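You operate a simulated robot arm through the tools that you are given. There is no shell and no other tool.

You run a simulated robot arm. Do the job below in one go: nothing can be reset, and whatever is moved stays where it is left.

Task
Shake the dust off both wound elements in the sieve.
Fine: lid fully open to load them upright, shut before the shaker wheel turns; turn till no dust shows. Set down upright: wound element.

It is judged by the outcome, as a careful person would: the job done as asked, and still so three seconds after it is handed in. It fails if anything else is knocked over, pushed out of place, dropped, spilled or broken. Lids that push on must go on centred and level and be pressed home; caps that screw on are set level and turned clockwise until they are tight.

Robot
A 7-joint arm with a two-finger parallel gripper, fixed in place. Base frame: the origin is at the foot of the arm, x ahead of it, y to its left, z up; the work surface is at about z = 0. Units: mm, degrees, N and s.
With the tool pointing down near the work surface it reaches from about 260 to 680 mm from the base axis. Its first joint turns from -166.0 to 166.0 degrees. Payload 2.5 kg.
The TCP is the grasp point between the finger pads, 30 mm short of the fingertips. In the tool frame z runs along the fingers and y along their closing line. Largest opening 94 mm; finger width 28, thickness 10; the body of the gripper, 50 by 96 mm, starts 55 mm behind the TCP.
Orientation is told as [roll, pitch, yaw] about the base's x, y, z axes, in that order, counted from this pose: with the fingers straight down and closing along the base's y, the tool's x points along the base's -x, its y along +y and its z along -z.

Tools
- The arm moves only by the tool arm_command. Its argument "rows" is a list of rows, each an object (a shift or turn left out is 0, a gripper value left out holds the last) with "turn": the turn, a rotation vector about the base's x, y, z in degrees, a list of three; "slide": the shift along the base's x, y, z in mm, a list of three; "hand": the finger opening in mm, from 0 to 94. In form: [{"turn": [ax, ay, az], "slide": [tx, ty, tz], "hand": hand}, ...]. A call has 1 to 20 rows; each row shifts and turns the commanded pose from where the row before left it. A row lasts 0.2 s, in which the tool goes at most 50 mm and 8.6 degrees; a call with a longer step from one row to the next is refused whole, and so is a gripper value outside its range. Where a pose cannot be reached the arm comes as near as it can. A force on the tool above 90 N (or 10 N above the force at the start of the call, whichever is more), or a blocked arm, ends the call early, and 0.2 s more pass. Each finger travels about 72 mm/s and halts on what it meets, pressing with about 42 N; the grip force reading is that of the motor and also rises with nothing between the fingers. The clock runs only during rows and for 0.2 s after the last one: add rows that do not move to give the fingers time. The reply holds the time, the measured pose of the TCP, the force on the tool along the base axes, the opening and the grip force, in the units named above and with some noise, with the torque about the TCP (base axes, N m) and any sound that the robot's microphone picked up.
- Cameras (640 x 400 px; columns grow to the right, rows downward): "scene" is fixed at [398.8, 649.4, 655.7]; the picture's right is [-0.88, -0.47, 0.00], its down [-0.30, 0.55, -0.78] and it looks along [0.37, -0.69, -0.63] (base axes); focal length 323 px, centre (320, 200). "wrist" rides on the gripper at [76, 14, -103] in the tool frame; the picture's right is [-0.18, 0.98, 0.00], its down [-0.75, -0.14, -0.64] and it looks along [-0.63, -0.12, 0.77] (tool axes); focal length 243 px, centre (320, 200). There is no depth. A picture from a camera that has moved, and an enlarged one, comes with that camera's place and axes in the base frame and with its lens.
- camera(camera): a new picture of that camera. It takes no simulated time.
- inspect(camera, box): a new picture of the part [left, top, right, bottom] of that camera's present view, enlarged. It takes no simulated time.
- job_done(): hands the job in; it is judged then, once.

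Places have to be worked out from the pictures, the camera data and where the tool is seen. Open the gripper and draw the arm clear of the work before you hand the job in, unless the task says otherwise.

The tools are called after "Emit:" as a command line: name --argument value ..., lists and objects as JSON in quotes. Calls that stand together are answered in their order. arm_command: Moves the arm, as the interface text tells. Its arguments: {"type":"object","properties":{"rows":{"type":"array","items":{"type":"object","properties":{"turn":{"type":"array","items":{"type":"number"}},"slide":{"type":"array","items":{"type":"number"}},"hand":{"type":"number"}}}}},"required":["rows"]} The other tools are called the same way: camera (camera) takes a picture; inspect (camera, box) takes an enlarged picture of a part of a camera's view; job_done () hands the job in.

At the start:

```text
t: 0.0
position: [476.6, 201.4, 429.2]
orientation: [-0.1, -0.2, 0.0]
contact_force: [0.6, 0.3, -0.3]
moment: [-0.01, 0.01, 0.0]
opening: 94.0
finger_force: 0.0
```

scene: 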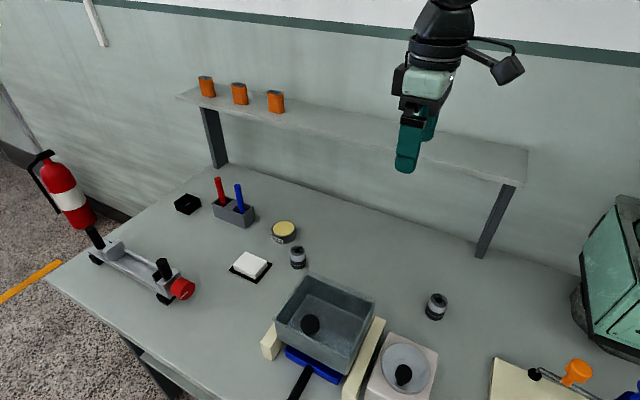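
wrist: 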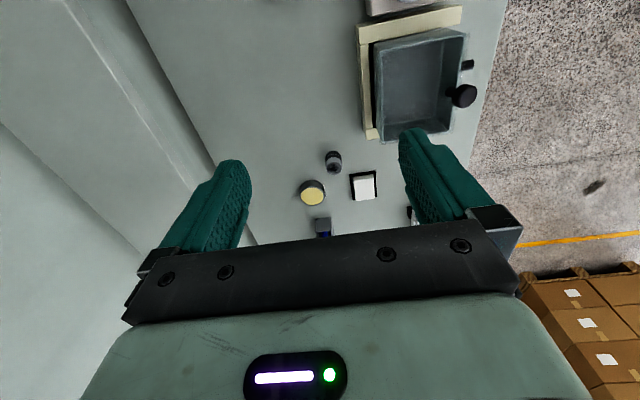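

I'll start by looking closely at the scene to identify the sieve, its lid, the shaker wheel, and the wound elements.

Emit:
inspect --camera "scene" --box '[220, 230, 460, 400]'

Emit:
inspect --camera "scene" --box '[160, 160, 340, 300]'

Emit:
inspect --camera "scene" --box '[440, 260, 640, 400]'

Emit:
inspect --camera "wrist" --box '[280, 0, 520, 160]'

```text
2.35 times, centred on (340, 315) of scene
camera zoom: at [398.8, 649.4, 655.7], right [-0.88, -0.47, 0.0], down [-0.3, 0.55, -0.78], along [0.37, -0.69, -0.63], focal length 760 px, centre (273, -71)
```

zoom: 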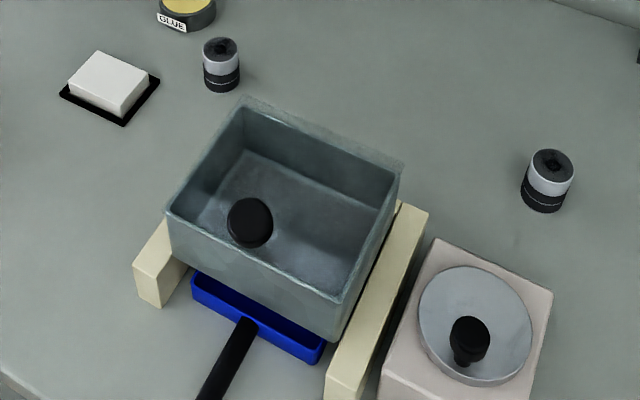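

```text
2.86 times, centred on (250, 230) of scene
camera zoom: at [398.8, 649.4, 655.7], right [-0.88, -0.47, 0.0], down [-0.3, 0.55, -0.78], along [0.37, -0.69, -0.63], focal length 923 px, centre (520, 114)
```

zoom: 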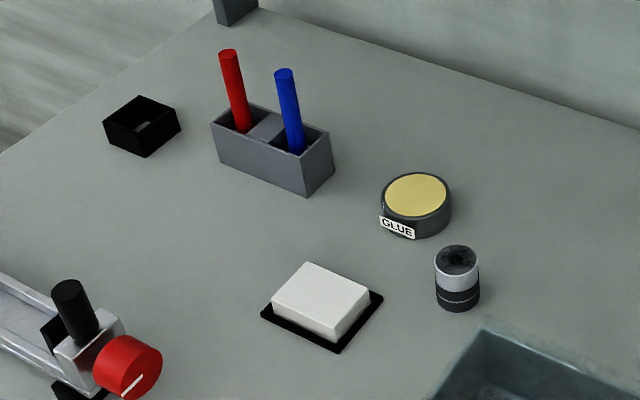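

```text
2.86 times, centred on (540, 330) of scene
camera zoom: at [398.8, 649.4, 655.7], right [-0.88, -0.47, 0.0], down [-0.3, 0.55, -0.78], along [0.37, -0.69, -0.63], focal length 923 px, centre (-309, -171)
```

zoom: 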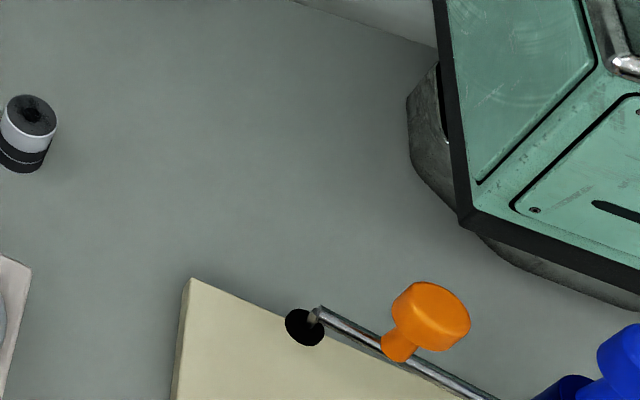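

```text
2.50 times, centred on (400, 80) of wrist
camera zoom: at [399.0, 216.4, 531.3], right [0.18, 0.98, 0.0], down [0.75, -0.14, 0.64], along [0.63, -0.12, -0.76], focal length 606 px, centre (120, 500)
```

zoom: 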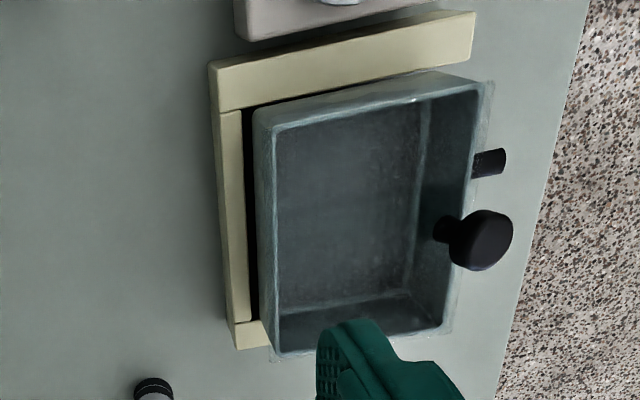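

The bench holds a tray with a knob in a cream frame, a beige box with a round plate and knob, and a crank unit near the base. I'll move the wrist camera back and high to see what each of these is.

Emit:
arm_command --rows '[{"slide": [-40, 0, 15]}, {"slide": [-40, 0, 15]}, {"slide": [-40, 0, 15]}, {"slide": [-40, 0, 15]}, {"slide": [-40, 0, 15]}, {"slide": [-20, 0, 0]}]'

Emit:
camera --camera "wrist"

Emit:
camera --camera "scene"

```text
t: 1.4
position: [253.5, 201.4, 505.1]
orientation: [0.0, -0.3, 0.0]
contact_force: [-0.4, -0.1, -0.4]
moment: [-0.03, 0.02, 0.01]
opening: 94.2
finger_force: 0.1
```

```text
taken
camera wrist: at [177.5, 216.0, 607.2], right [0.18, 0.98, 0.0], down [0.75, -0.14, 0.64], along [0.63, -0.12, -0.76], focal length 243 px, centre (320, 200)
```

wrist: 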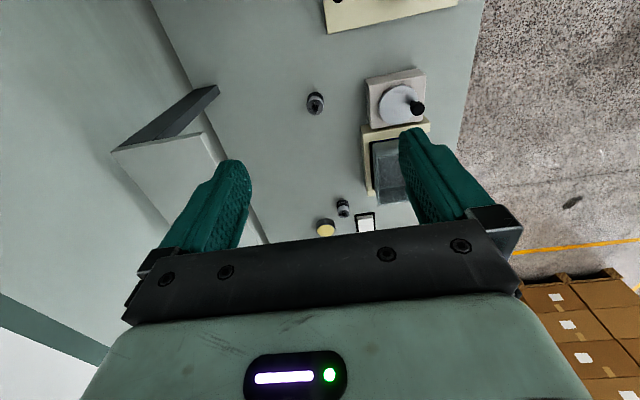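

```text
taken
```

scene: 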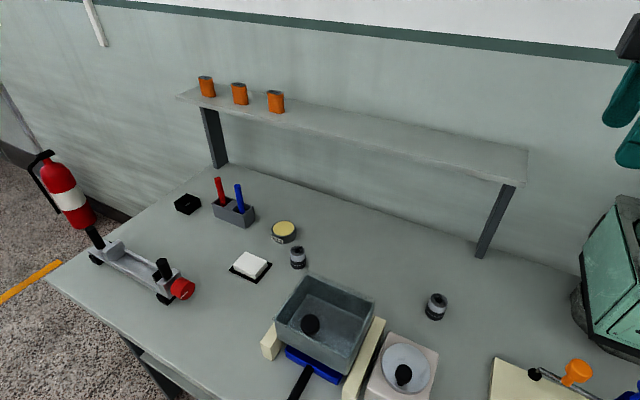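

The beige box seems to carry a horizontal wheel with an off-centre knob, and the tray beside it may have a clear lid with a knob. I'll zoom in on both.

Emit:
inspect --camera "wrist" --box '[290, 50, 450, 150]'

Emit:
inspect --camera "scene" --box '[260, 260, 390, 400]'

Emit:
inspect --camera "scene" --box '[350, 280, 470, 400]'

Emit:
inspect --camera "wrist" --box '[300, 0, 500, 60]'

```text
4.00 times, centred on (370, 100) of wrist
camera zoom: at [177.5, 216.0, 607.2], right [0.18, 0.98, 0.0], down [0.75, -0.14, 0.64], along [0.63, -0.12, -0.76], focal length 970 px, centre (120, 600)
```

zoom: 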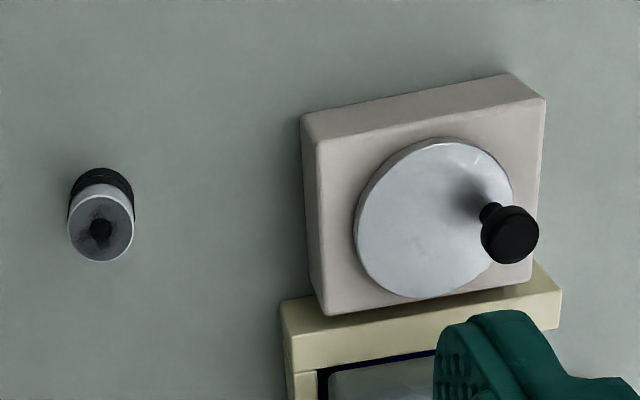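

```text
2.86 times, centred on (325, 330) of scene
camera zoom: at [398.8, 649.4, 655.7], right [-0.88, -0.47, 0.0], down [-0.3, 0.55, -0.78], along [0.37, -0.69, -0.63], focal length 923 px, centre (306, -171)
```

zoom: 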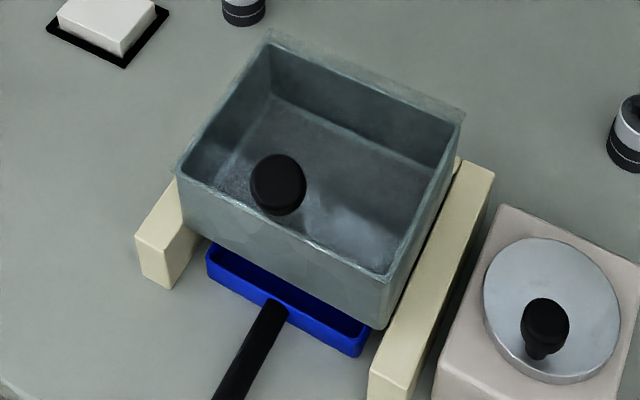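

```text
3.33 times, centred on (410, 340) of scene
camera zoom: at [398.8, 649.4, 655.7], right [-0.88, -0.47, 0.0], down [-0.3, 0.55, -0.78], along [0.37, -0.69, -0.63], focal length 1077 px, centre (20, -267)
```

zoom: 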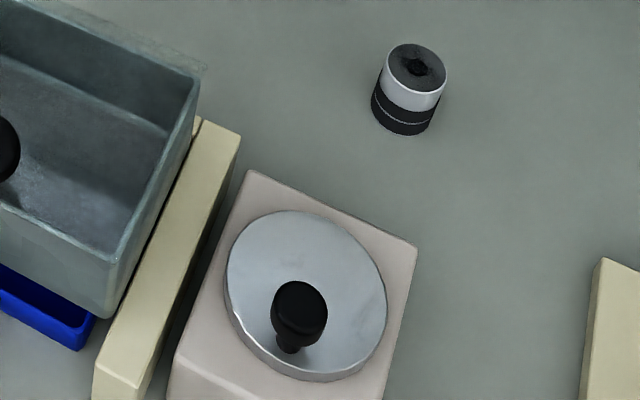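

```text
3.20 times, centred on (400, 30) of wrist
camera zoom: at [177.5, 216.0, 607.2], right [0.18, 0.98, 0.0], down [0.75, -0.14, 0.64], along [0.63, -0.12, -0.76], focal length 776 px, centre (64, 744)
```

zoom: 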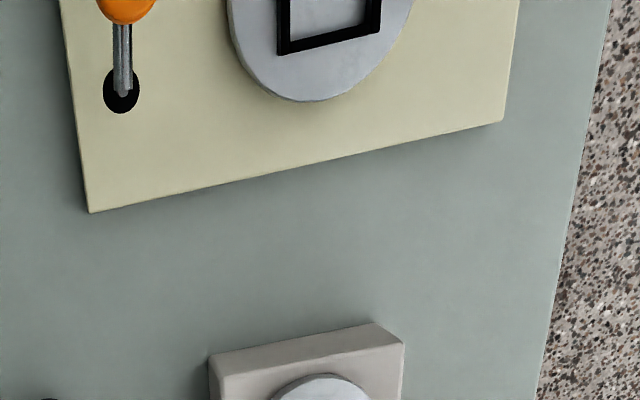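

The sieve tray's rim works out at about x 470–620, y 285–405, z≈125. There seems to be a thin clear lid on it, with its knob near (548, 400, 150). I'll move the wrist camera closer to see how the lid works.

Emit:
arm_command --rows '[{"slide": [25, 23, -29]}, {"slide": [25, 23, -29]}, {"slide": [25, 23, -29]}, {"slide": [25, 23, -29]}, {"slide": [25, 23, -29]}, {"slide": [22, 24, -30]}]'

Emit:
camera --camera "wrist"

Emit:
inspect --camera "wrist" --box '[200, 0, 440, 150]'

```text
t: 2.8
position: [402.6, 339.3, 326.2]
orientation: [0.0, -0.3, 0.0]
contact_force: [-0.3, 0.5, 0.0]
moment: [0.04, -0.01, -0.02]
opening: 93.8
finger_force: 0.1
```

```text
taken
camera wrist: at [326.7, 354.3, 428.8], right [0.18, 0.98, 0.0], down [0.75, -0.14, 0.64], along [0.63, -0.12, -0.76], focal length 243 px, centre (320, 200)
```

wrist: 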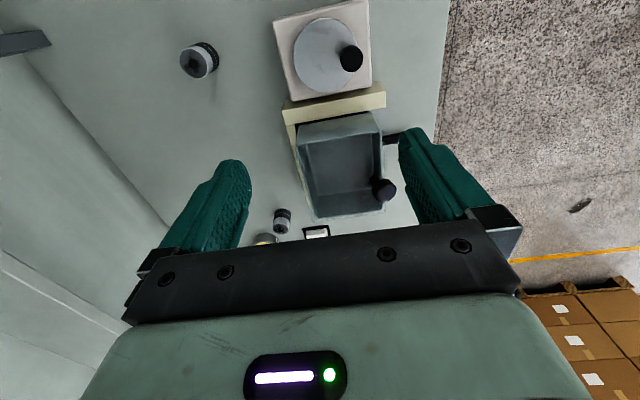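

```text
2.67 times, centred on (320, 75) of wrist
camera zoom: at [326.7, 354.3, 428.8], right [0.18, 0.98, 0.0], down [0.75, -0.14, 0.64], along [0.63, -0.12, -0.76], focal length 647 px, centre (320, 533)
```

zoom: 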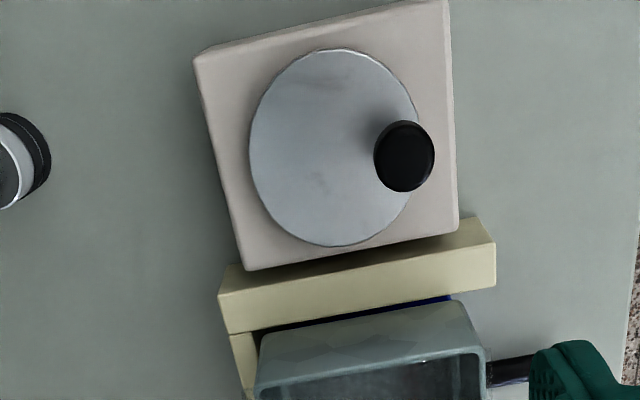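

Emit:
inspect --camera "wrist" --box '[260, 90, 440, 240]'

Emit:
inspect --camera "scene" --box '[260, 260, 390, 400]'

```text
2.67 times, centred on (350, 165) of wrist
camera zoom: at [326.7, 354.3, 428.8], right [0.18, 0.98, 0.0], down [0.75, -0.14, 0.64], along [0.63, -0.12, -0.76], focal length 647 px, centre (240, 293)
```

zoom: 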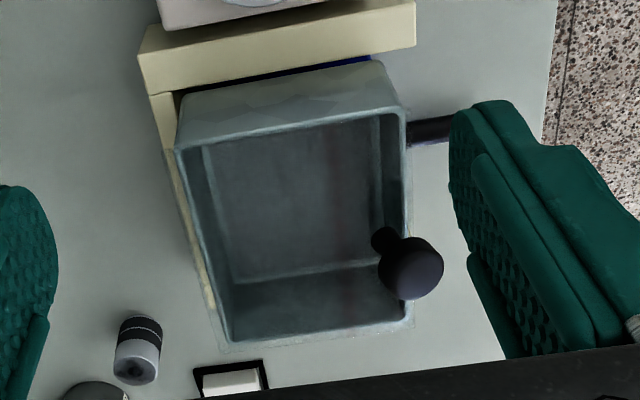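

```text
2.86 times, centred on (325, 330) of scene
camera zoom: at [398.8, 649.4, 655.7], right [-0.88, -0.47, 0.0], down [-0.3, 0.55, -0.78], along [0.37, -0.69, -0.63], focal length 923 px, centre (306, -171)
```

zoom: 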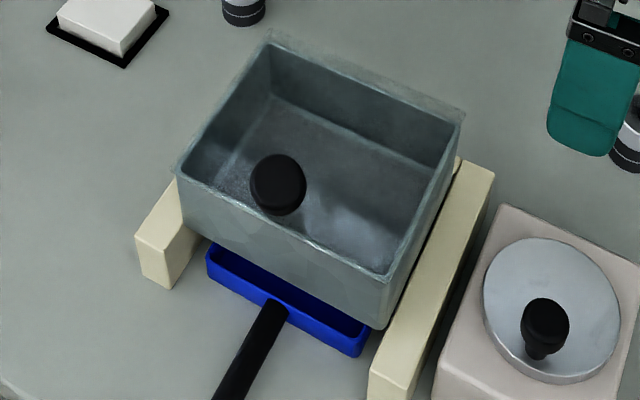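

The lid is a clear sheet with its knob near the +y edge, so it is probably hinged on the -y side. I'll yaw the tool 90° and look from the -y side to check for a hinge.

Emit:
arm_command --rows '[{"turn": [0, 0, 8.2], "slide": [13, -10, -5]}, {"turn": [0, 0, 8.2], "slide": [13, -10, -5]}, {"turn": [0, 0, 8.2], "slide": [13, -10, -5]}, {"turn": [0, 0, 8.2], "slide": [13, -10, -5]}, {"turn": [0, 0, 8.2], "slide": [13, -10, -5]}, {"turn": [0, 0, 8.2], "slide": [13, -10, -5]}, {"turn": [0, 0, 8.2], "slide": [13, -10, -5]}, {"turn": [0, 0, 8.2], "slide": [13, -10, -5]}, {"turn": [0, 0, 8.2], "slide": [13, -10, -5]}, {"turn": [0, 0, 8.2], "slide": [13, -10, -5]}, {"turn": [0, 0, 8], "slide": [13, -10, -5]}]'

Emit:
camera --camera "wrist"

Emit:
camera --camera "scene"

```text
t: 5.2
position: [546.2, 230.5, 274.8]
orientation: [0.1, -0.2, 90.0]
contact_force: [0.1, -0.6, -0.7]
moment: [0.0, 0.04, -0.02]
opening: 94.1
finger_force: 0.0
```

```text
taken
camera wrist: at [531.7, 154.5, 375.8], right [-0.98, 0.18, 0.0], down [0.14, 0.75, 0.64], along [0.12, 0.63, -0.76], focal length 243 px, centre (320, 200)
```

wrist: 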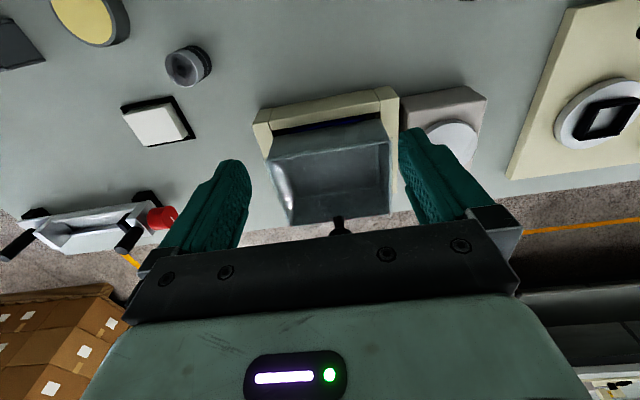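

```text
taken
```

scene: 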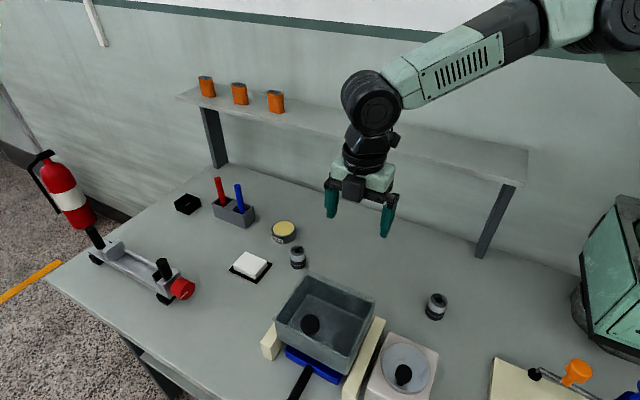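

Emit:
inspect --camera "wrist" --box '[240, 80, 420, 240]'

Emit:
inspect --camera "wrist" --box '[400, 60, 640, 220]'

Emit:
inspect --camera "wrist" --box '[0, 0, 240, 160]'

```text
2.50 times, centred on (330, 160) of wrist
camera zoom: at [531.7, 154.5, 375.8], right [-0.98, 0.18, 0.0], down [0.14, 0.75, 0.64], along [0.12, 0.63, -0.76], focal length 606 px, centre (295, 300)
```

zoom: 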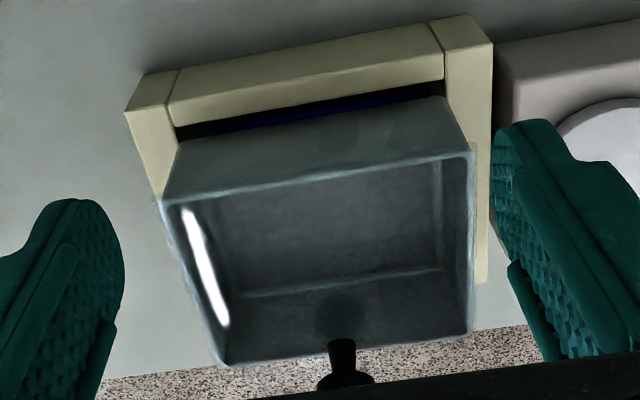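

```text
2.50 times, centred on (520, 140) of wrist
camera zoom: at [531.7, 154.5, 375.8], right [-0.98, 0.18, 0.0], down [0.14, 0.75, 0.64], along [0.12, 0.63, -0.76], focal length 606 px, centre (-180, 350)
```

zoom: 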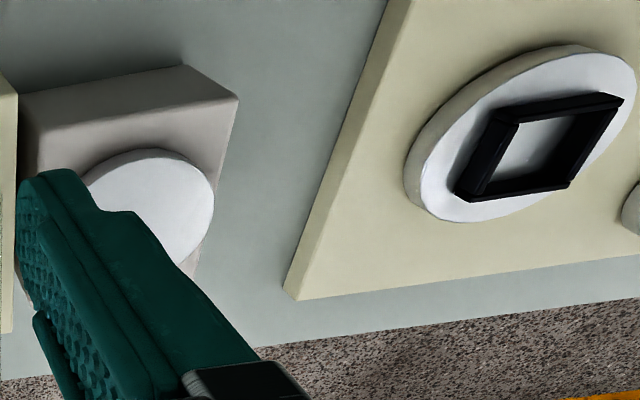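

```text
2.50 times, centred on (120, 80) of wrist
camera zoom: at [531.7, 154.5, 375.8], right [-0.98, 0.18, 0.0], down [0.14, 0.75, 0.64], along [0.12, 0.63, -0.76], focal length 606 px, centre (820, 500)
```

zoom: 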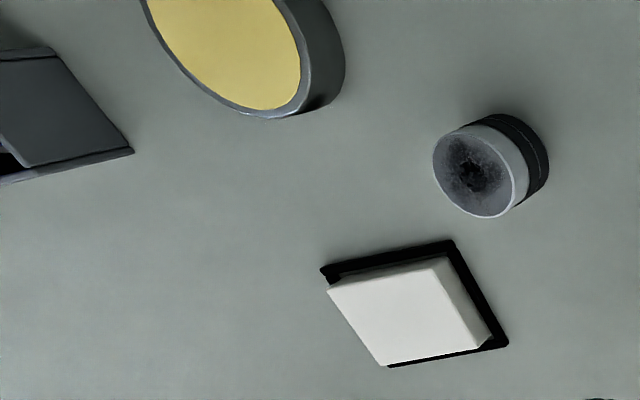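

There's no obvious hinge from here. I'll lower the camera on the -y side for a closer look at the lid's rear edge.

Emit:
arm_command --rows '[{"slide": [0, -15, -30]}, {"slide": [0, -15, -30]}, {"slide": [0, -10, -30]}]'

Emit:
camera --camera "wrist"

Emit:
inspect --camera "wrist" --box '[240, 100, 420, 240]'

```text
t: 6.0
position: [545.5, 192.0, 184.6]
orientation: [0.1, -0.2, 90.0]
contact_force: [-1.3, -1.1, 0.1]
moment: [0.02, 0.02, -0.03]
opening: 93.9
finger_force: 0.0
```

```text
taken
camera wrist: at [530.8, 114.2, 286.7], right [-0.98, 0.18, 0.0], down [0.14, 0.75, 0.64], along [0.12, 0.63, -0.76], focal length 243 px, centre (320, 200)
```

wrist: 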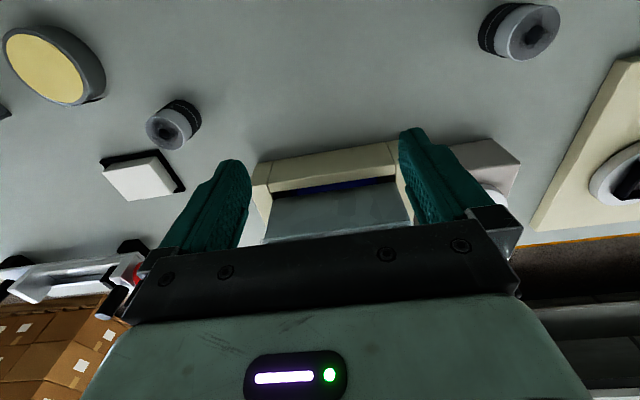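

```text
2.86 times, centred on (330, 170) of wrist
camera zoom: at [530.8, 114.2, 286.7], right [-0.98, 0.18, 0.0], down [0.14, 0.75, 0.64], along [0.12, 0.63, -0.76], focal length 693 px, centre (291, 286)
```

zoom: 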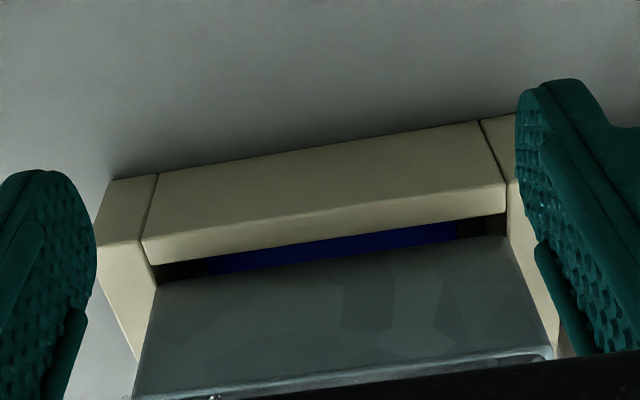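

The tray sits on the cream blocks. From several views I put the lid knob's head at about (547, 403, 162), diameter ≈32. The wheel knob is at about (388, 379, 108), and the wheel centre is near (387, 349). I'll hover over the lid knob with the fingers closing along x and check the alignment.

Emit:
arm_command --rows '[{"slide": [0, 0, 40]}, {"slide": [0, 0, 35]}, {"slide": [0, 40, 0]}, {"slide": [0, 45, 0]}, {"slide": [0, 45, 0]}, {"slide": [1, 40, 0]}, {"slide": [0, 0, 0]}]'

Emit:
camera --camera "wrist"

Emit:
inspect --camera "scene" --box '[230, 220, 410, 400]'

```text
t: 7.6
position: [544.9, 359.5, 257.3]
orientation: [0.0, -0.2, 90.0]
contact_force: [1.1, -0.4, -0.4]
moment: [-0.03, 0.03, -0.03]
opening: 94.2
finger_force: 0.1
```

```text
taken
camera wrist: at [531.5, 284.1, 360.1], right [-0.98, 0.18, 0.0], down [0.14, 0.75, 0.64], along [0.12, 0.63, -0.77], focal length 243 px, centre (320, 200)
```

wrist: 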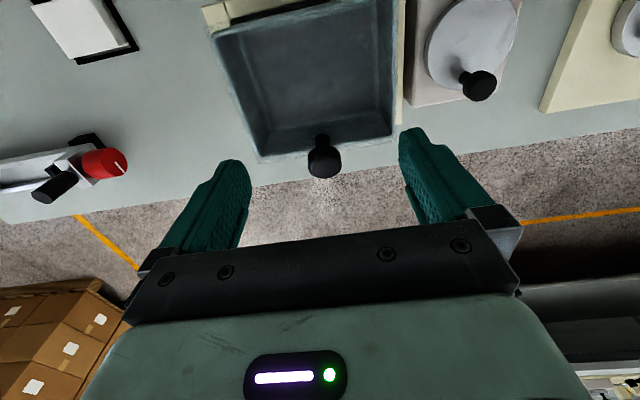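

```text
2.22 times, centred on (320, 310) of scene
camera zoom: at [398.8, 649.4, 655.7], right [-0.88, -0.47, 0.0], down [-0.3, 0.55, -0.78], along [0.37, -0.69, -0.63], focal length 718 px, centre (320, -44)
```

zoom: 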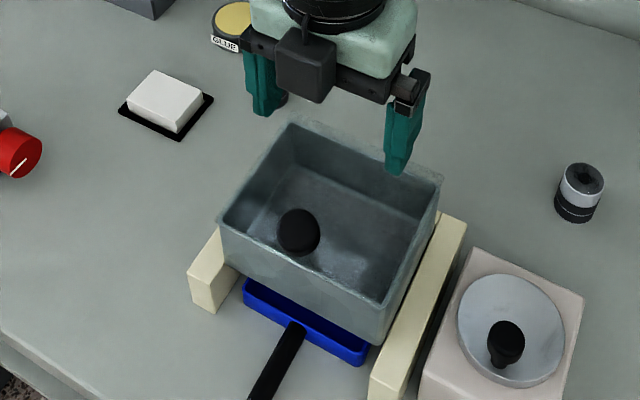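

The lid knob sits between the fingers in the view. I'll zoom in to refine its position and the lid geometry.

Emit:
inspect --camera "wrist" --box '[200, 0, 410, 190]'

Emit:
inspect --camera "wrist" --box '[270, 100, 380, 190]'

```text
2.11 times, centred on (305, 95) of wrist
camera zoom: at [531.5, 284.1, 360.1], right [-0.98, 0.18, 0.0], down [0.14, 0.75, 0.64], along [0.12, 0.63, -0.77], focal length 511 px, centre (352, 421)
```

zoom: 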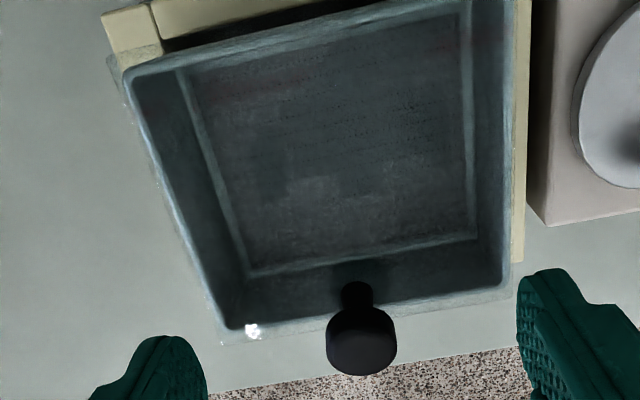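

```text
4.44 times, centred on (325, 145) of wrist
camera zoom: at [531.5, 284.1, 360.1], right [-0.98, 0.18, 0.0], down [0.14, 0.75, 0.64], along [0.12, 0.63, -0.77], focal length 1078 px, centre (298, 444)
```

zoom: 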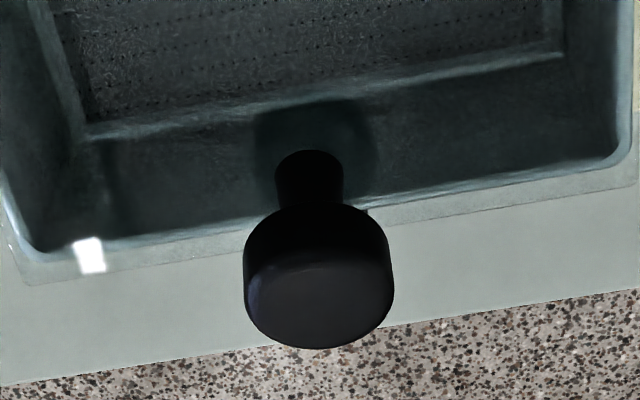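

The sheet lid overhangs the rim slightly, and its front edge is at y≈412. The knob's stem is at about (548, 400) and its head spans z≈150–168. I'll move over it and descend with the fingers open.

Emit:
arm_command --rows '[{"slide": [1.5, 21, 0]}, {"slide": [1.5, 21, 0]}, {"slide": [0, 0, -30]}, {"slide": [0, 0, -30]}, {"slide": [0, 0, -20]}, {"slide": [0, 0, -12]}, {"slide": [0, 0, 0]}]'

Emit:
camera --camera "wrist"

Emit:
inspect --camera "scene" --box '[230, 220, 410, 400]'

```text
t: 9.2
position: [540.6, 394.8, 165.9]
orientation: [0.1, -0.3, 90.0]
contact_force: [-0.5, -0.7, 0.2]
moment: [0.04, 0.03, 0.01]
opening: 93.9
finger_force: 0.0
out of reach, approached as far as the arm can: row 2
```

```text
taken
camera wrist: at [525.9, 318.4, 267.3], right [-0.98, 0.18, 0.0], down [0.14, 0.75, 0.64], along [0.12, 0.63, -0.76], focal length 243 px, centre (320, 200)
```

wrist: 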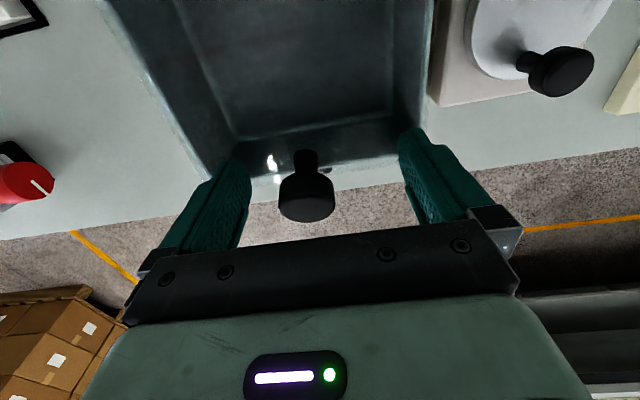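

```text
2.22 times, centred on (320, 310) of scene
camera zoom: at [398.8, 649.4, 655.7], right [-0.88, -0.47, 0.0], down [-0.3, 0.55, -0.78], along [0.37, -0.69, -0.63], focal length 718 px, centre (320, -44)
```

zoom: 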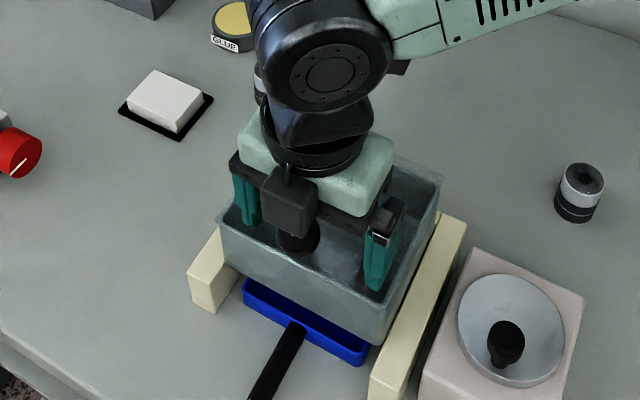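

The tool is about 8 mm short of the knob because it hit the reach limit. Tilting the fingers outward toward +y should regain reach, and it also suits the lid's opening arc.

Emit:
arm_command --rows '[{"turn": [7.5, 0, 0]}, {"turn": [7.5, 0, 0]}, {"slide": [0, 0, 0]}, {"slide": [0, 0, 0]}]'

Emit:
camera --camera "wrist"

```text
t: 10.2
position: [541.9, 394.5, 164.4]
orientation: [0.0, -15.2, 89.9]
contact_force: [-1.5, 0.3, -0.5]
moment: [-0.02, 0.02, 0.0]
opening: 94.1
finger_force: 0.2
```

```text
taken
camera wrist: at [526.0, 294.3, 244.0], right [-0.98, 0.18, 0.05], down [0.14, 0.56, 0.82], along [0.12, 0.81, -0.57], focal length 243 px, centre (320, 200)
```

wrist: 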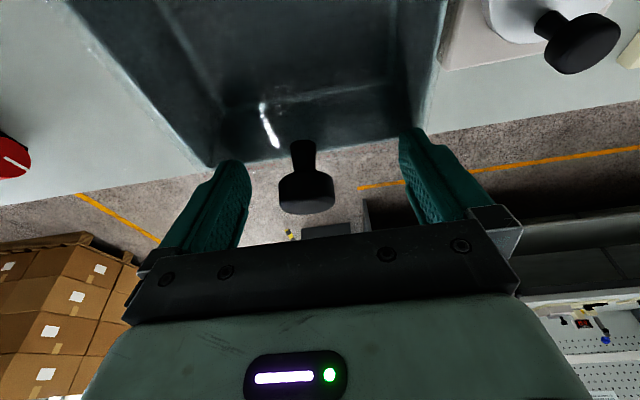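

The tilt worked. The knob head appears at about (549, 403), so I'll slide +6.5 in x and +8 in y to centre on it.

Emit:
arm_command --rows '[{"slide": [6.5, 4, 0]}, {"slide": [0, 4, 0]}, {"slide": [0, 0, 0]}]'

Emit:
inspect --camera "wrist" --box '[180, 80, 460, 240]'

Emit:
inspect --camera "scene" --box '[230, 220, 410, 400]'

```text
t: 11.0
position: [547.4, 401.9, 165.4]
orientation: [0.1, -15.1, 90.1]
contact_force: [-0.6, -0.6, 0.4]
moment: [-0.02, -0.02, -0.02]
opening: 94.3
finger_force: 0.0
```

```text
2.29 times, centred on (320, 160) of wrist
camera zoom: at [532.2, 302.7, 243.9], right [-0.98, 0.18, 0.05], down [0.14, 0.56, 0.82], along [0.12, 0.81, -0.57], focal length 555 px, centre (320, 291)
```

zoom: 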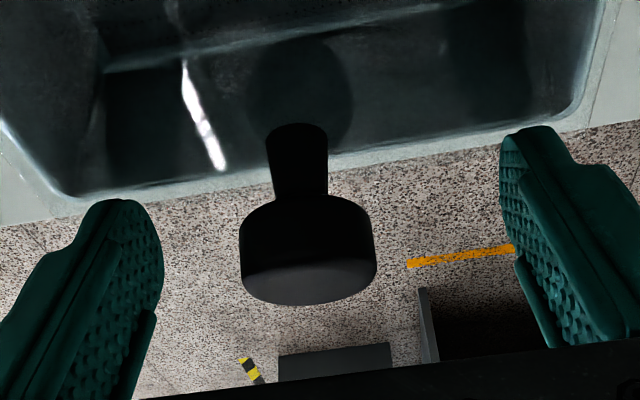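

```text
2.22 times, centred on (320, 310) of scene
camera zoom: at [398.8, 649.4, 655.7], right [-0.88, -0.47, 0.0], down [-0.3, 0.55, -0.78], along [0.37, -0.69, -0.63], focal length 718 px, centre (320, -44)
```

zoom: 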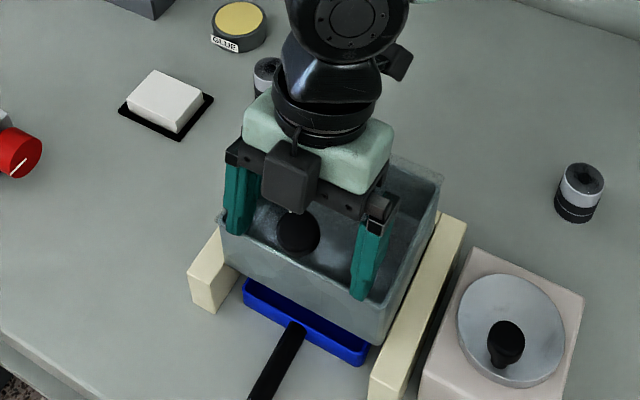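

The TCP projects right onto the knob head, so I'll close the fingers on it.

Emit:
arm_command --rows '[{"slide": [1.5, 0, 0], "hand": 50}, {"hand": 20}, {"hand": 20}, {"hand": 20}, {"hand": 20}]'

Emit:
inspect --camera "wrist" --box '[180, 80, 460, 240]'

```text
t: 12.2
position: [548.6, 402.3, 164.5]
orientation: [0.0, -15.2, 90.0]
contact_force: [-0.1, -0.8, -1.9]
moment: [0.12, -0.07, 0.03]
opening: 31.7
finger_force: 45.1
```

```text
2.29 times, centred on (320, 160) of wrist
camera zoom: at [533.6, 302.6, 244.1], right [-0.98, 0.18, 0.05], down [0.14, 0.56, 0.82], along [0.12, 0.81, -0.57], focal length 555 px, centre (320, 291)
```

zoom: 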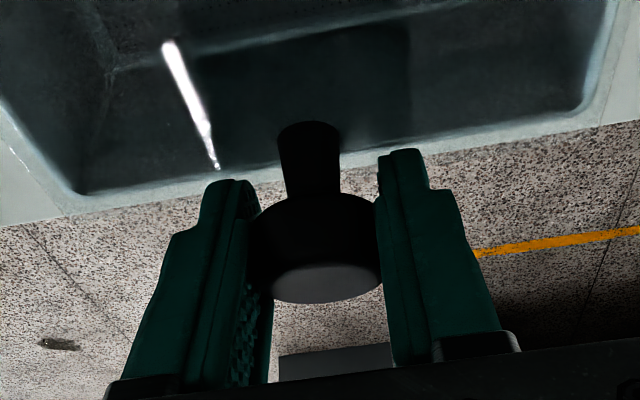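

The knob is gripped at 31.7 mm, as expected. I'll do a small 5° test lift, assuming a hinge near y≈286, z≈126, and watch the forces.

Emit:
arm_command --rows '[{"turn": [2.5, 0, 0], "slide": [0, -1.8, 5]}, {"turn": [2.5, 0, 0], "slide": [0, -2.1, 5]}, {"slide": [0, 0, 0]}]'

Emit:
inspect --camera "wrist" --box '[180, 0, 460, 240]'

Emit:
inspect --camera "scene" --box '[230, 220, 410, 400]'

```text
t: 13.0
position: [548.4, 399.5, 174.8]
orientation: [0.0, -20.2, 89.9]
contact_force: [0.0, -1.3, -4.2]
moment: [0.25, -0.06, 0.0]
opening: 31.7
finger_force: 44.6
```

```text
1.67 times, centred on (320, 120) of wrist
camera zoom: at [533.6, 292.5, 245.5], right [-0.98, 0.17, 0.06], down [0.14, 0.49, 0.86], along [0.12, 0.86, -0.5], focal length 404 px, centre (320, 333)
```

zoom: 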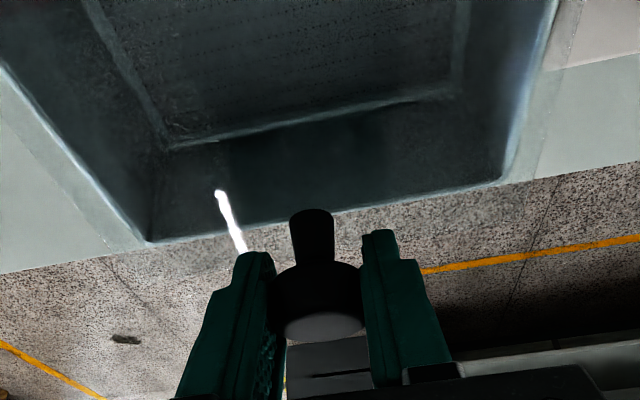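

```text
2.22 times, centred on (320, 310) of scene
camera zoom: at [398.8, 649.4, 655.7], right [-0.88, -0.47, 0.0], down [-0.3, 0.55, -0.78], along [0.37, -0.69, -0.63], focal length 718 px, centre (320, -44)
```

zoom: 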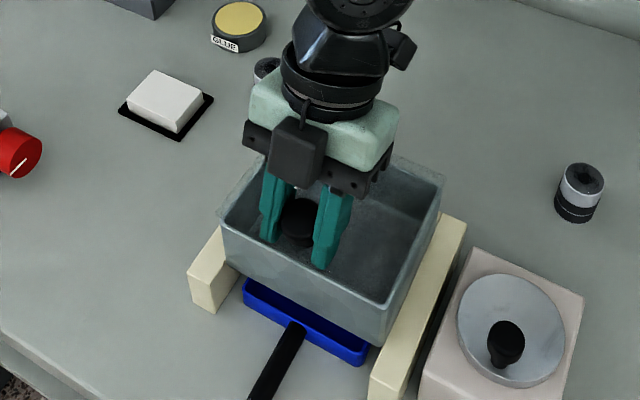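

The forces are small: about 4 N down with 0.25 N·m. That fits either a hinge or a loose lid fully carried at the knob. A small 3 mm test shift in y will tell which, since a hinge would resist.

Emit:
arm_command --rows '[{"slide": [0, 1.5, 0]}, {"slide": [0, 1.5, 0]}, {"slide": [0, 0, 0]}]'

Emit:
inspect --camera "scene" --box '[260, 260, 390, 380]'

```text
t: 13.8
position: [549.4, 400.1, 174.5]
orientation: [-0.1, -19.8, 89.9]
contact_force: [-0.1, -20.8, -5.1]
moment: [-0.5, -0.18, 0.02]
opening: 31.9
finger_force: 45.0
```

```text
3.33 times, centred on (325, 320) of scene
camera zoom: at [398.8, 649.4, 655.7], right [-0.88, -0.47, 0.0], down [-0.3, 0.55, -0.78], along [0.37, -0.69, -0.63], focal length 1077 px, centre (303, -200)
```

zoom: 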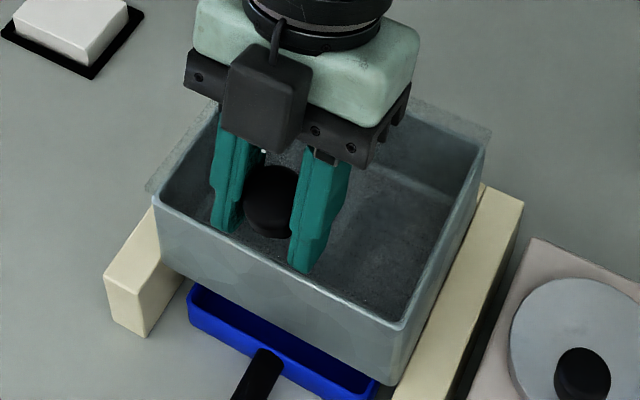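

The +y shift was resisted with about 20 N, so the lid is hinged along its -y edge. I'll undo that shift and follow the opening arc around (y 286, z 126), turning the tool about x as I go.

Emit:
arm_command --rows '[{"slide": [0, -3, 0]}, {"turn": [3, 0, 0], "slide": [0, -4.8, 9.8]}, {"turn": [3, 0, 0], "slide": [0, -5.5, 9.2]}, {"turn": [3, 0, 0], "slide": [0, -6.3, 8.7]}, {"turn": [3, 0, 0], "slide": [0, -7.0, 8.2]}, {"slide": [0, 0, 0]}]'

Emit:
inspect --camera "scene" --box '[230, 220, 410, 400]'

```text
t: 15.2
position: [547.4, 377.5, 213.0]
orientation: [0.0, -32.5, 89.9]
contact_force: [-0.3, 17.0, 2.5]
moment: [1.18, 0.39, -0.13]
opening: 31.4
finger_force: 45.1
```

```text
2.22 times, centred on (320, 310) of scene
camera zoom: at [398.8, 649.4, 655.7], right [-0.88, -0.47, 0.0], down [-0.3, 0.55, -0.78], along [0.37, -0.69, -0.63], focal length 718 px, centre (320, -44)
```

zoom: 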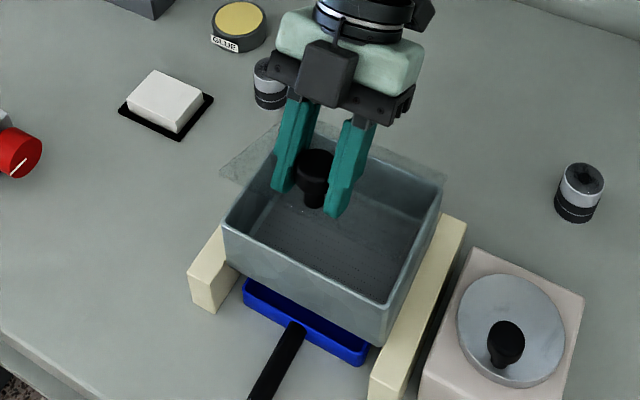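

The lid is swinging open properly. The 17 N and 1.2 N·m show the tool's turn is lagging the lid and my arc radius is slightly small. I'll catch up on the turn and re-read.

Emit:
arm_command --rows '[{"turn": [4, 0, 0], "slide": [0, 0.8, 1]}, {"turn": [4, 0, 0], "slide": [0, 0.8, 1.3]}, {"slide": [0, 0, 0]}]'

```text
t: 16.0
position: [549.5, 375.3, 214.6]
orientation: [0.0, -40.2, 90.1]
contact_force: [0.6, 3.8, 16.1]
moment: [-1.26, 0.05, 0.06]
opening: 31.5
finger_force: 44.6
```

The moment has flipped sign, so the neutral turn is in between. I'll back off 4° and check again.

Emit:
arm_command --rows '[{"turn": [-4, 0, 0]}, {"slide": [0, 0, 0]}]'

```text
t: 16.6
position: [547.5, 378.4, 213.9]
orientation: [0.1, -36.2, 90.0]
contact_force: [0.0, 13.7, -2.7]
moment: [1.32, -0.1, 0.04]
opening: 31.8
finger_force: 44.7
```

The pad friction allows slip at about 1.3 N·m, which is tolerable. I'll continue the arc, turning the tool at the same rate as the lid, in short increments.

Emit:
arm_command --rows '[{"turn": [5, 0, 0], "slide": [0, -7.9, 8.2]}, {"turn": [5, 0, 0], "slide": [0, -8.6, 7.5]}, {"slide": [0, 0, 0]}]'

```text
t: 17.4
position: [548.3, 360.1, 228.9]
orientation: [0.0, -46.2, 89.9]
contact_force: [0.7, 7.2, 2.8]
moment: [0.48, -0.09, -0.07]
opening: 31.8
finger_force: 44.9
```

The forces are low at about 7 N. I'll continue the arc for four more steps.

Emit:
arm_command --rows '[{"turn": [5, 0, 0], "slide": [0, -9.2, 6.7]}, {"turn": [5, 0, 0], "slide": [0, -9.8, 5.9]}, {"turn": [5, 0, 0], "slide": [0, -10.3, 5.0]}, {"turn": [5, 0, 0], "slide": [0, -10.7, 4.1]}, {"slide": [0, 0, 0]}]'

Emit:
inspect --camera "scene" --box '[230, 180, 410, 360]'

```text
t: 18.8
position: [524.7, 356.4, 261.2]
orientation: [-1.9, -66.2, 95.7]
contact_force: [-0.6, -0.6, 0.5]
moment: [0.0, -0.01, 0.03]
opening: 19.8
finger_force: 0.1
stopped in row 5: the arm was blocked; the commanded pose is now the measured one
```

```text
2.22 times, centred on (320, 270) of scene
camera zoom: at [398.8, 649.4, 655.7], right [-0.88, -0.47, 0.0], down [-0.3, 0.55, -0.78], along [0.37, -0.69, -0.63], focal length 718 px, centre (320, 44)
```

zoom: 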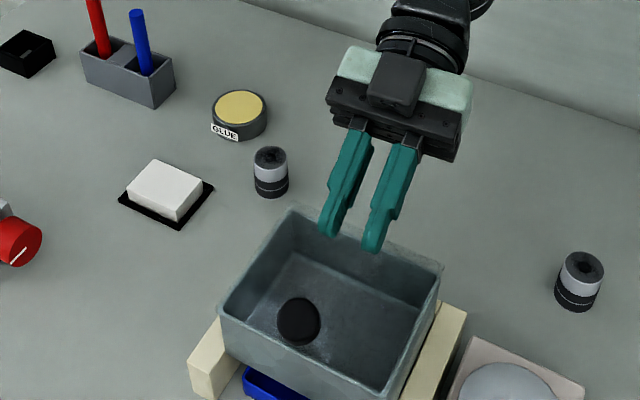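

The arm reached an orientation limit at 66° tilt and lost the knob, and the lid dropped back shut. Nothing else moved. I'll regrip and keep the tilt moderate, letting the knob pivot in the pads. First I'll straighten the tool and reopen the fingers.

Emit:
arm_command --rows '[{"turn": [0, 0, -5.7], "hand": 70, "slide": [0, -5, 10]}, {"turn": [-8.5, 0, 0]}, {"turn": [-8.5, 0, 0]}, {"turn": [-8.5, 0, 0]}, {"turn": [-8.5, 0, 0]}, {"turn": [-8.5, 0, 0]}, {"turn": [-8.5, 0, 0]}, {"turn": [0, 1.9, 0]}, {"slide": [0, 0, 0]}]'

Emit:
camera --camera "wrist"

Emit:
camera --camera "scene"

```text
t: 20.8
position: [527.2, 348.1, 269.3]
orientation: [0.0, -15.3, 89.3]
contact_force: [0.3, -0.3, -0.7]
moment: [0.0, 0.03, -0.02]
opening: 70.2
finger_force: 0.1
```

```text
taken
camera wrist: at [510.2, 248.9, 349.2], right [-0.98, 0.19, 0.05], down [0.15, 0.56, 0.82], along [0.13, 0.81, -0.57], focal length 243 px, centre (320, 200)
```

wrist: 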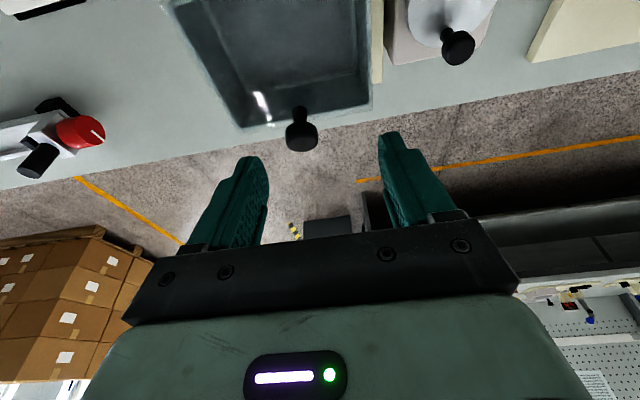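

```text
taken
```

scene: 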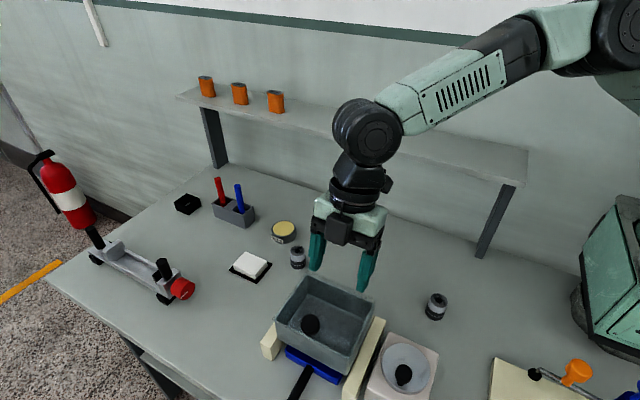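

The lid is closed again and nothing has shifted. I'll re-approach the knob at 15° tilt.

Emit:
arm_command --rows '[{"turn": [0, 0, 0.7], "slide": [11, 27, -20]}, {"slide": [10.4, 27, -20]}, {"slide": [0, 0, 0]}, {"slide": [0, 0, -25]}, {"slide": [0, 0, -22]}, {"slide": [0, 0, -17.5]}, {"slide": [0, 0, 0]}]'

Emit:
inspect --camera "wrist" --box '[180, 80, 460, 240]'

```text
t: 22.4
position: [547.8, 402.5, 165.7]
orientation: [0.0, -15.1, 90.0]
contact_force: [-0.6, 0.7, -0.6]
moment: [-0.01, -0.02, 0.03]
opening: 69.8
finger_force: 0.1
```

```text
2.29 times, centred on (320, 160) of wrist
camera zoom: at [533.1, 301.8, 244.0], right [-0.98, 0.18, 0.05], down [0.14, 0.56, 0.82], along [0.12, 0.81, -0.57], focal length 555 px, centre (320, 291)
```

zoom: 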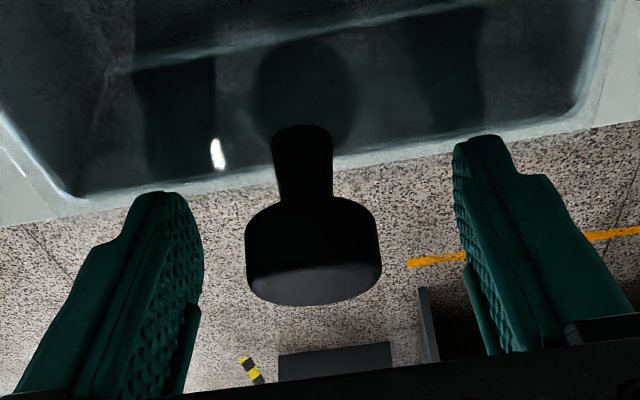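

Centred on the knob again. I'll lower 1.5 mm, close, and begin the lift with a reduced tool turn.

Emit:
arm_command --rows '[{"slide": [0.7, 0, -1.5], "hand": 45}, {"hand": 20}, {"hand": 20}, {"hand": 20}, {"slide": [0, -4.4, 12]}, {"turn": [2, 0, 0], "slide": [0, -5.9, 12]}, {"turn": [2, 0, 0], "slide": [0, -7.1, 11.3]}, {"slide": [0, 0, 0]}]'

```text
t: 24.2
position: [548.7, 387.5, 200.9]
orientation: [0.0, -19.5, 90.1]
contact_force: [-0.2, 23.8, 5.2]
moment: [1.14, 0.28, 0.07]
opening: 31.5
finger_force: 44.8
```

The outward load suggests the hinge axis is a bit higher, near (y 286, z 135). I'll use that fit for the next steps.

Emit:
arm_command --rows '[{"turn": [2, 0, 0], "slide": [0, -4.8, 11.8]}, {"turn": [2, 0, 0], "slide": [0, -8.5, 9.5]}, {"slide": [0, 0, 0]}]'

```text
t: 25.0
position: [550.9, 372.0, 220.9]
orientation: [0.0, -23.2, 90.0]
contact_force: [0.4, 12.9, 3.5]
moment: [0.78, 0.16, -0.09]
opening: 31.8
finger_force: 44.5
```

The forces have dropped to about 13 N and the fit looks good. Continuing three more steps.

Emit:
arm_command --rows '[{"turn": [2.5, 0, 0], "slide": [0, -9.2, 8.7]}, {"turn": [2.5, 0, 0], "slide": [0, -10.0, 7.6]}, {"turn": [2.5, 0, 0], "slide": [0, -11, 6.4]}, {"slide": [0, 0, 0]}]'

Emit:
inspect --camera "scene" --box '[230, 180, 410, 360]'

```text
t: 26.0
position: [548.4, 340.8, 244.0]
orientation: [0.0, -30.6, 90.0]
contact_force: [-0.3, 0.0, 8.1]
moment: [-0.42, 0.25, 0.03]
opening: 31.9
finger_force: 44.8
```

```text
2.22 times, centred on (320, 270) of scene
camera zoom: at [398.8, 649.4, 655.7], right [-0.88, -0.47, 0.0], down [-0.3, 0.55, -0.78], along [0.37, -0.69, -0.63], focal length 718 px, centre (320, 44)
```

zoom: 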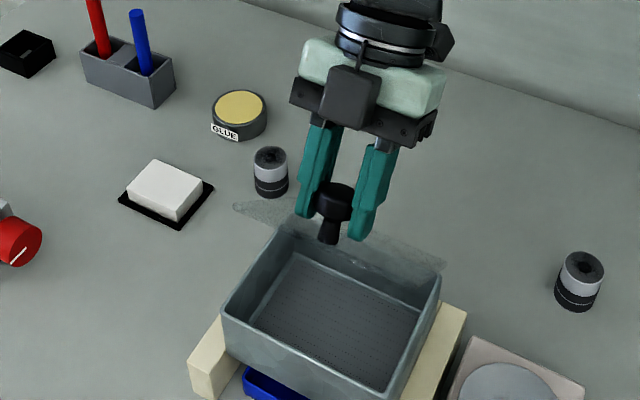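

The lid is about half open and the load is low. Continuing.

Emit:
arm_command --rows '[{"turn": [2, 0, 0], "slide": [0, -11.6, 5.1]}, {"turn": [2, 0, 0], "slide": [0, -12.1, 4.0]}, {"slide": [0, 0, 0]}]'

```text
t: 26.8
position: [548.4, 317.7, 253.6]
orientation: [0.0, -34.8, 90.0]
contact_force: [0.8, 8.1, 1.0]
moment: [1.0, -0.13, -0.13]
opening: 31.5
finger_force: 44.8
```

Emit:
arm_command --rows '[{"turn": [2, 0, 0], "slide": [0, -12.4, 2.6]}, {"turn": [2, 0, 0], "slide": [0, -12.6, 1.3]}, {"slide": [0, 0, 0]}]'

```text
t: 27.6
position: [547.8, 294.1, 259.0]
orientation: [-0.1, -38.9, 90.1]
contact_force: [-0.2, 10.8, 21.4]
moment: [1.1, 0.15, 0.18]
opening: 31.6
finger_force: 44.8
```

The upward load refines the hinge to about (y 281, z 131) with R≈128.5. I'll continue over the top of the arc.

Emit:
arm_command --rows '[{"turn": [2, 0, 0], "slide": [0, -11.9, 3.0]}, {"turn": [2, 0, 0], "slide": [0, -13.4, -0.7]}, {"slide": [0, 0, 0]}]'

Emit:
inspect --camera "scene" --box '[230, 180, 410, 360]'

```text
t: 28.4
position: [549.0, 266.9, 259.5]
orientation: [-0.2, -42.7, 90.1]
contact_force: [-0.6, 3.8, 27.4]
moment: [0.84, 0.11, -0.1]
opening: 31.7
finger_force: 45.3
```

```text
2.22 times, centred on (320, 270) of scene
camera zoom: at [398.8, 649.4, 655.7], right [-0.88, -0.47, 0.0], down [-0.3, 0.55, -0.78], along [0.37, -0.69, -0.63], focal length 718 px, centre (320, 44)
```

zoom: 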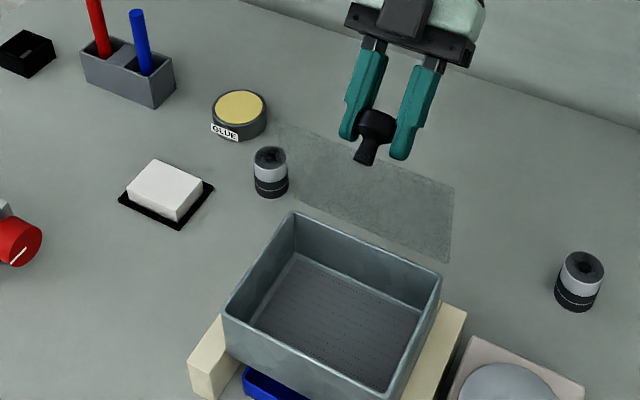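

The lid is close to vertical now. I'll continue past vertical, easing outward slightly and watching for the end stop.

Emit:
arm_command --rows '[{"turn": [1.5, 0, 0], "slide": [0, -7, 1]}, {"turn": [1.5, 0, 0], "slide": [0, -7, -0.7]}, {"slide": [0, 0, 0]}]'

```text
t: 29.2
position: [543.6, 262.3, 258.9]
orientation: [-0.7, -44.9, 91.9]
contact_force: [3.1, 0.0, -34.2]
moment: [-0.73, -0.18, -0.3]
opening: 31.7
finger_force: 44.9
```

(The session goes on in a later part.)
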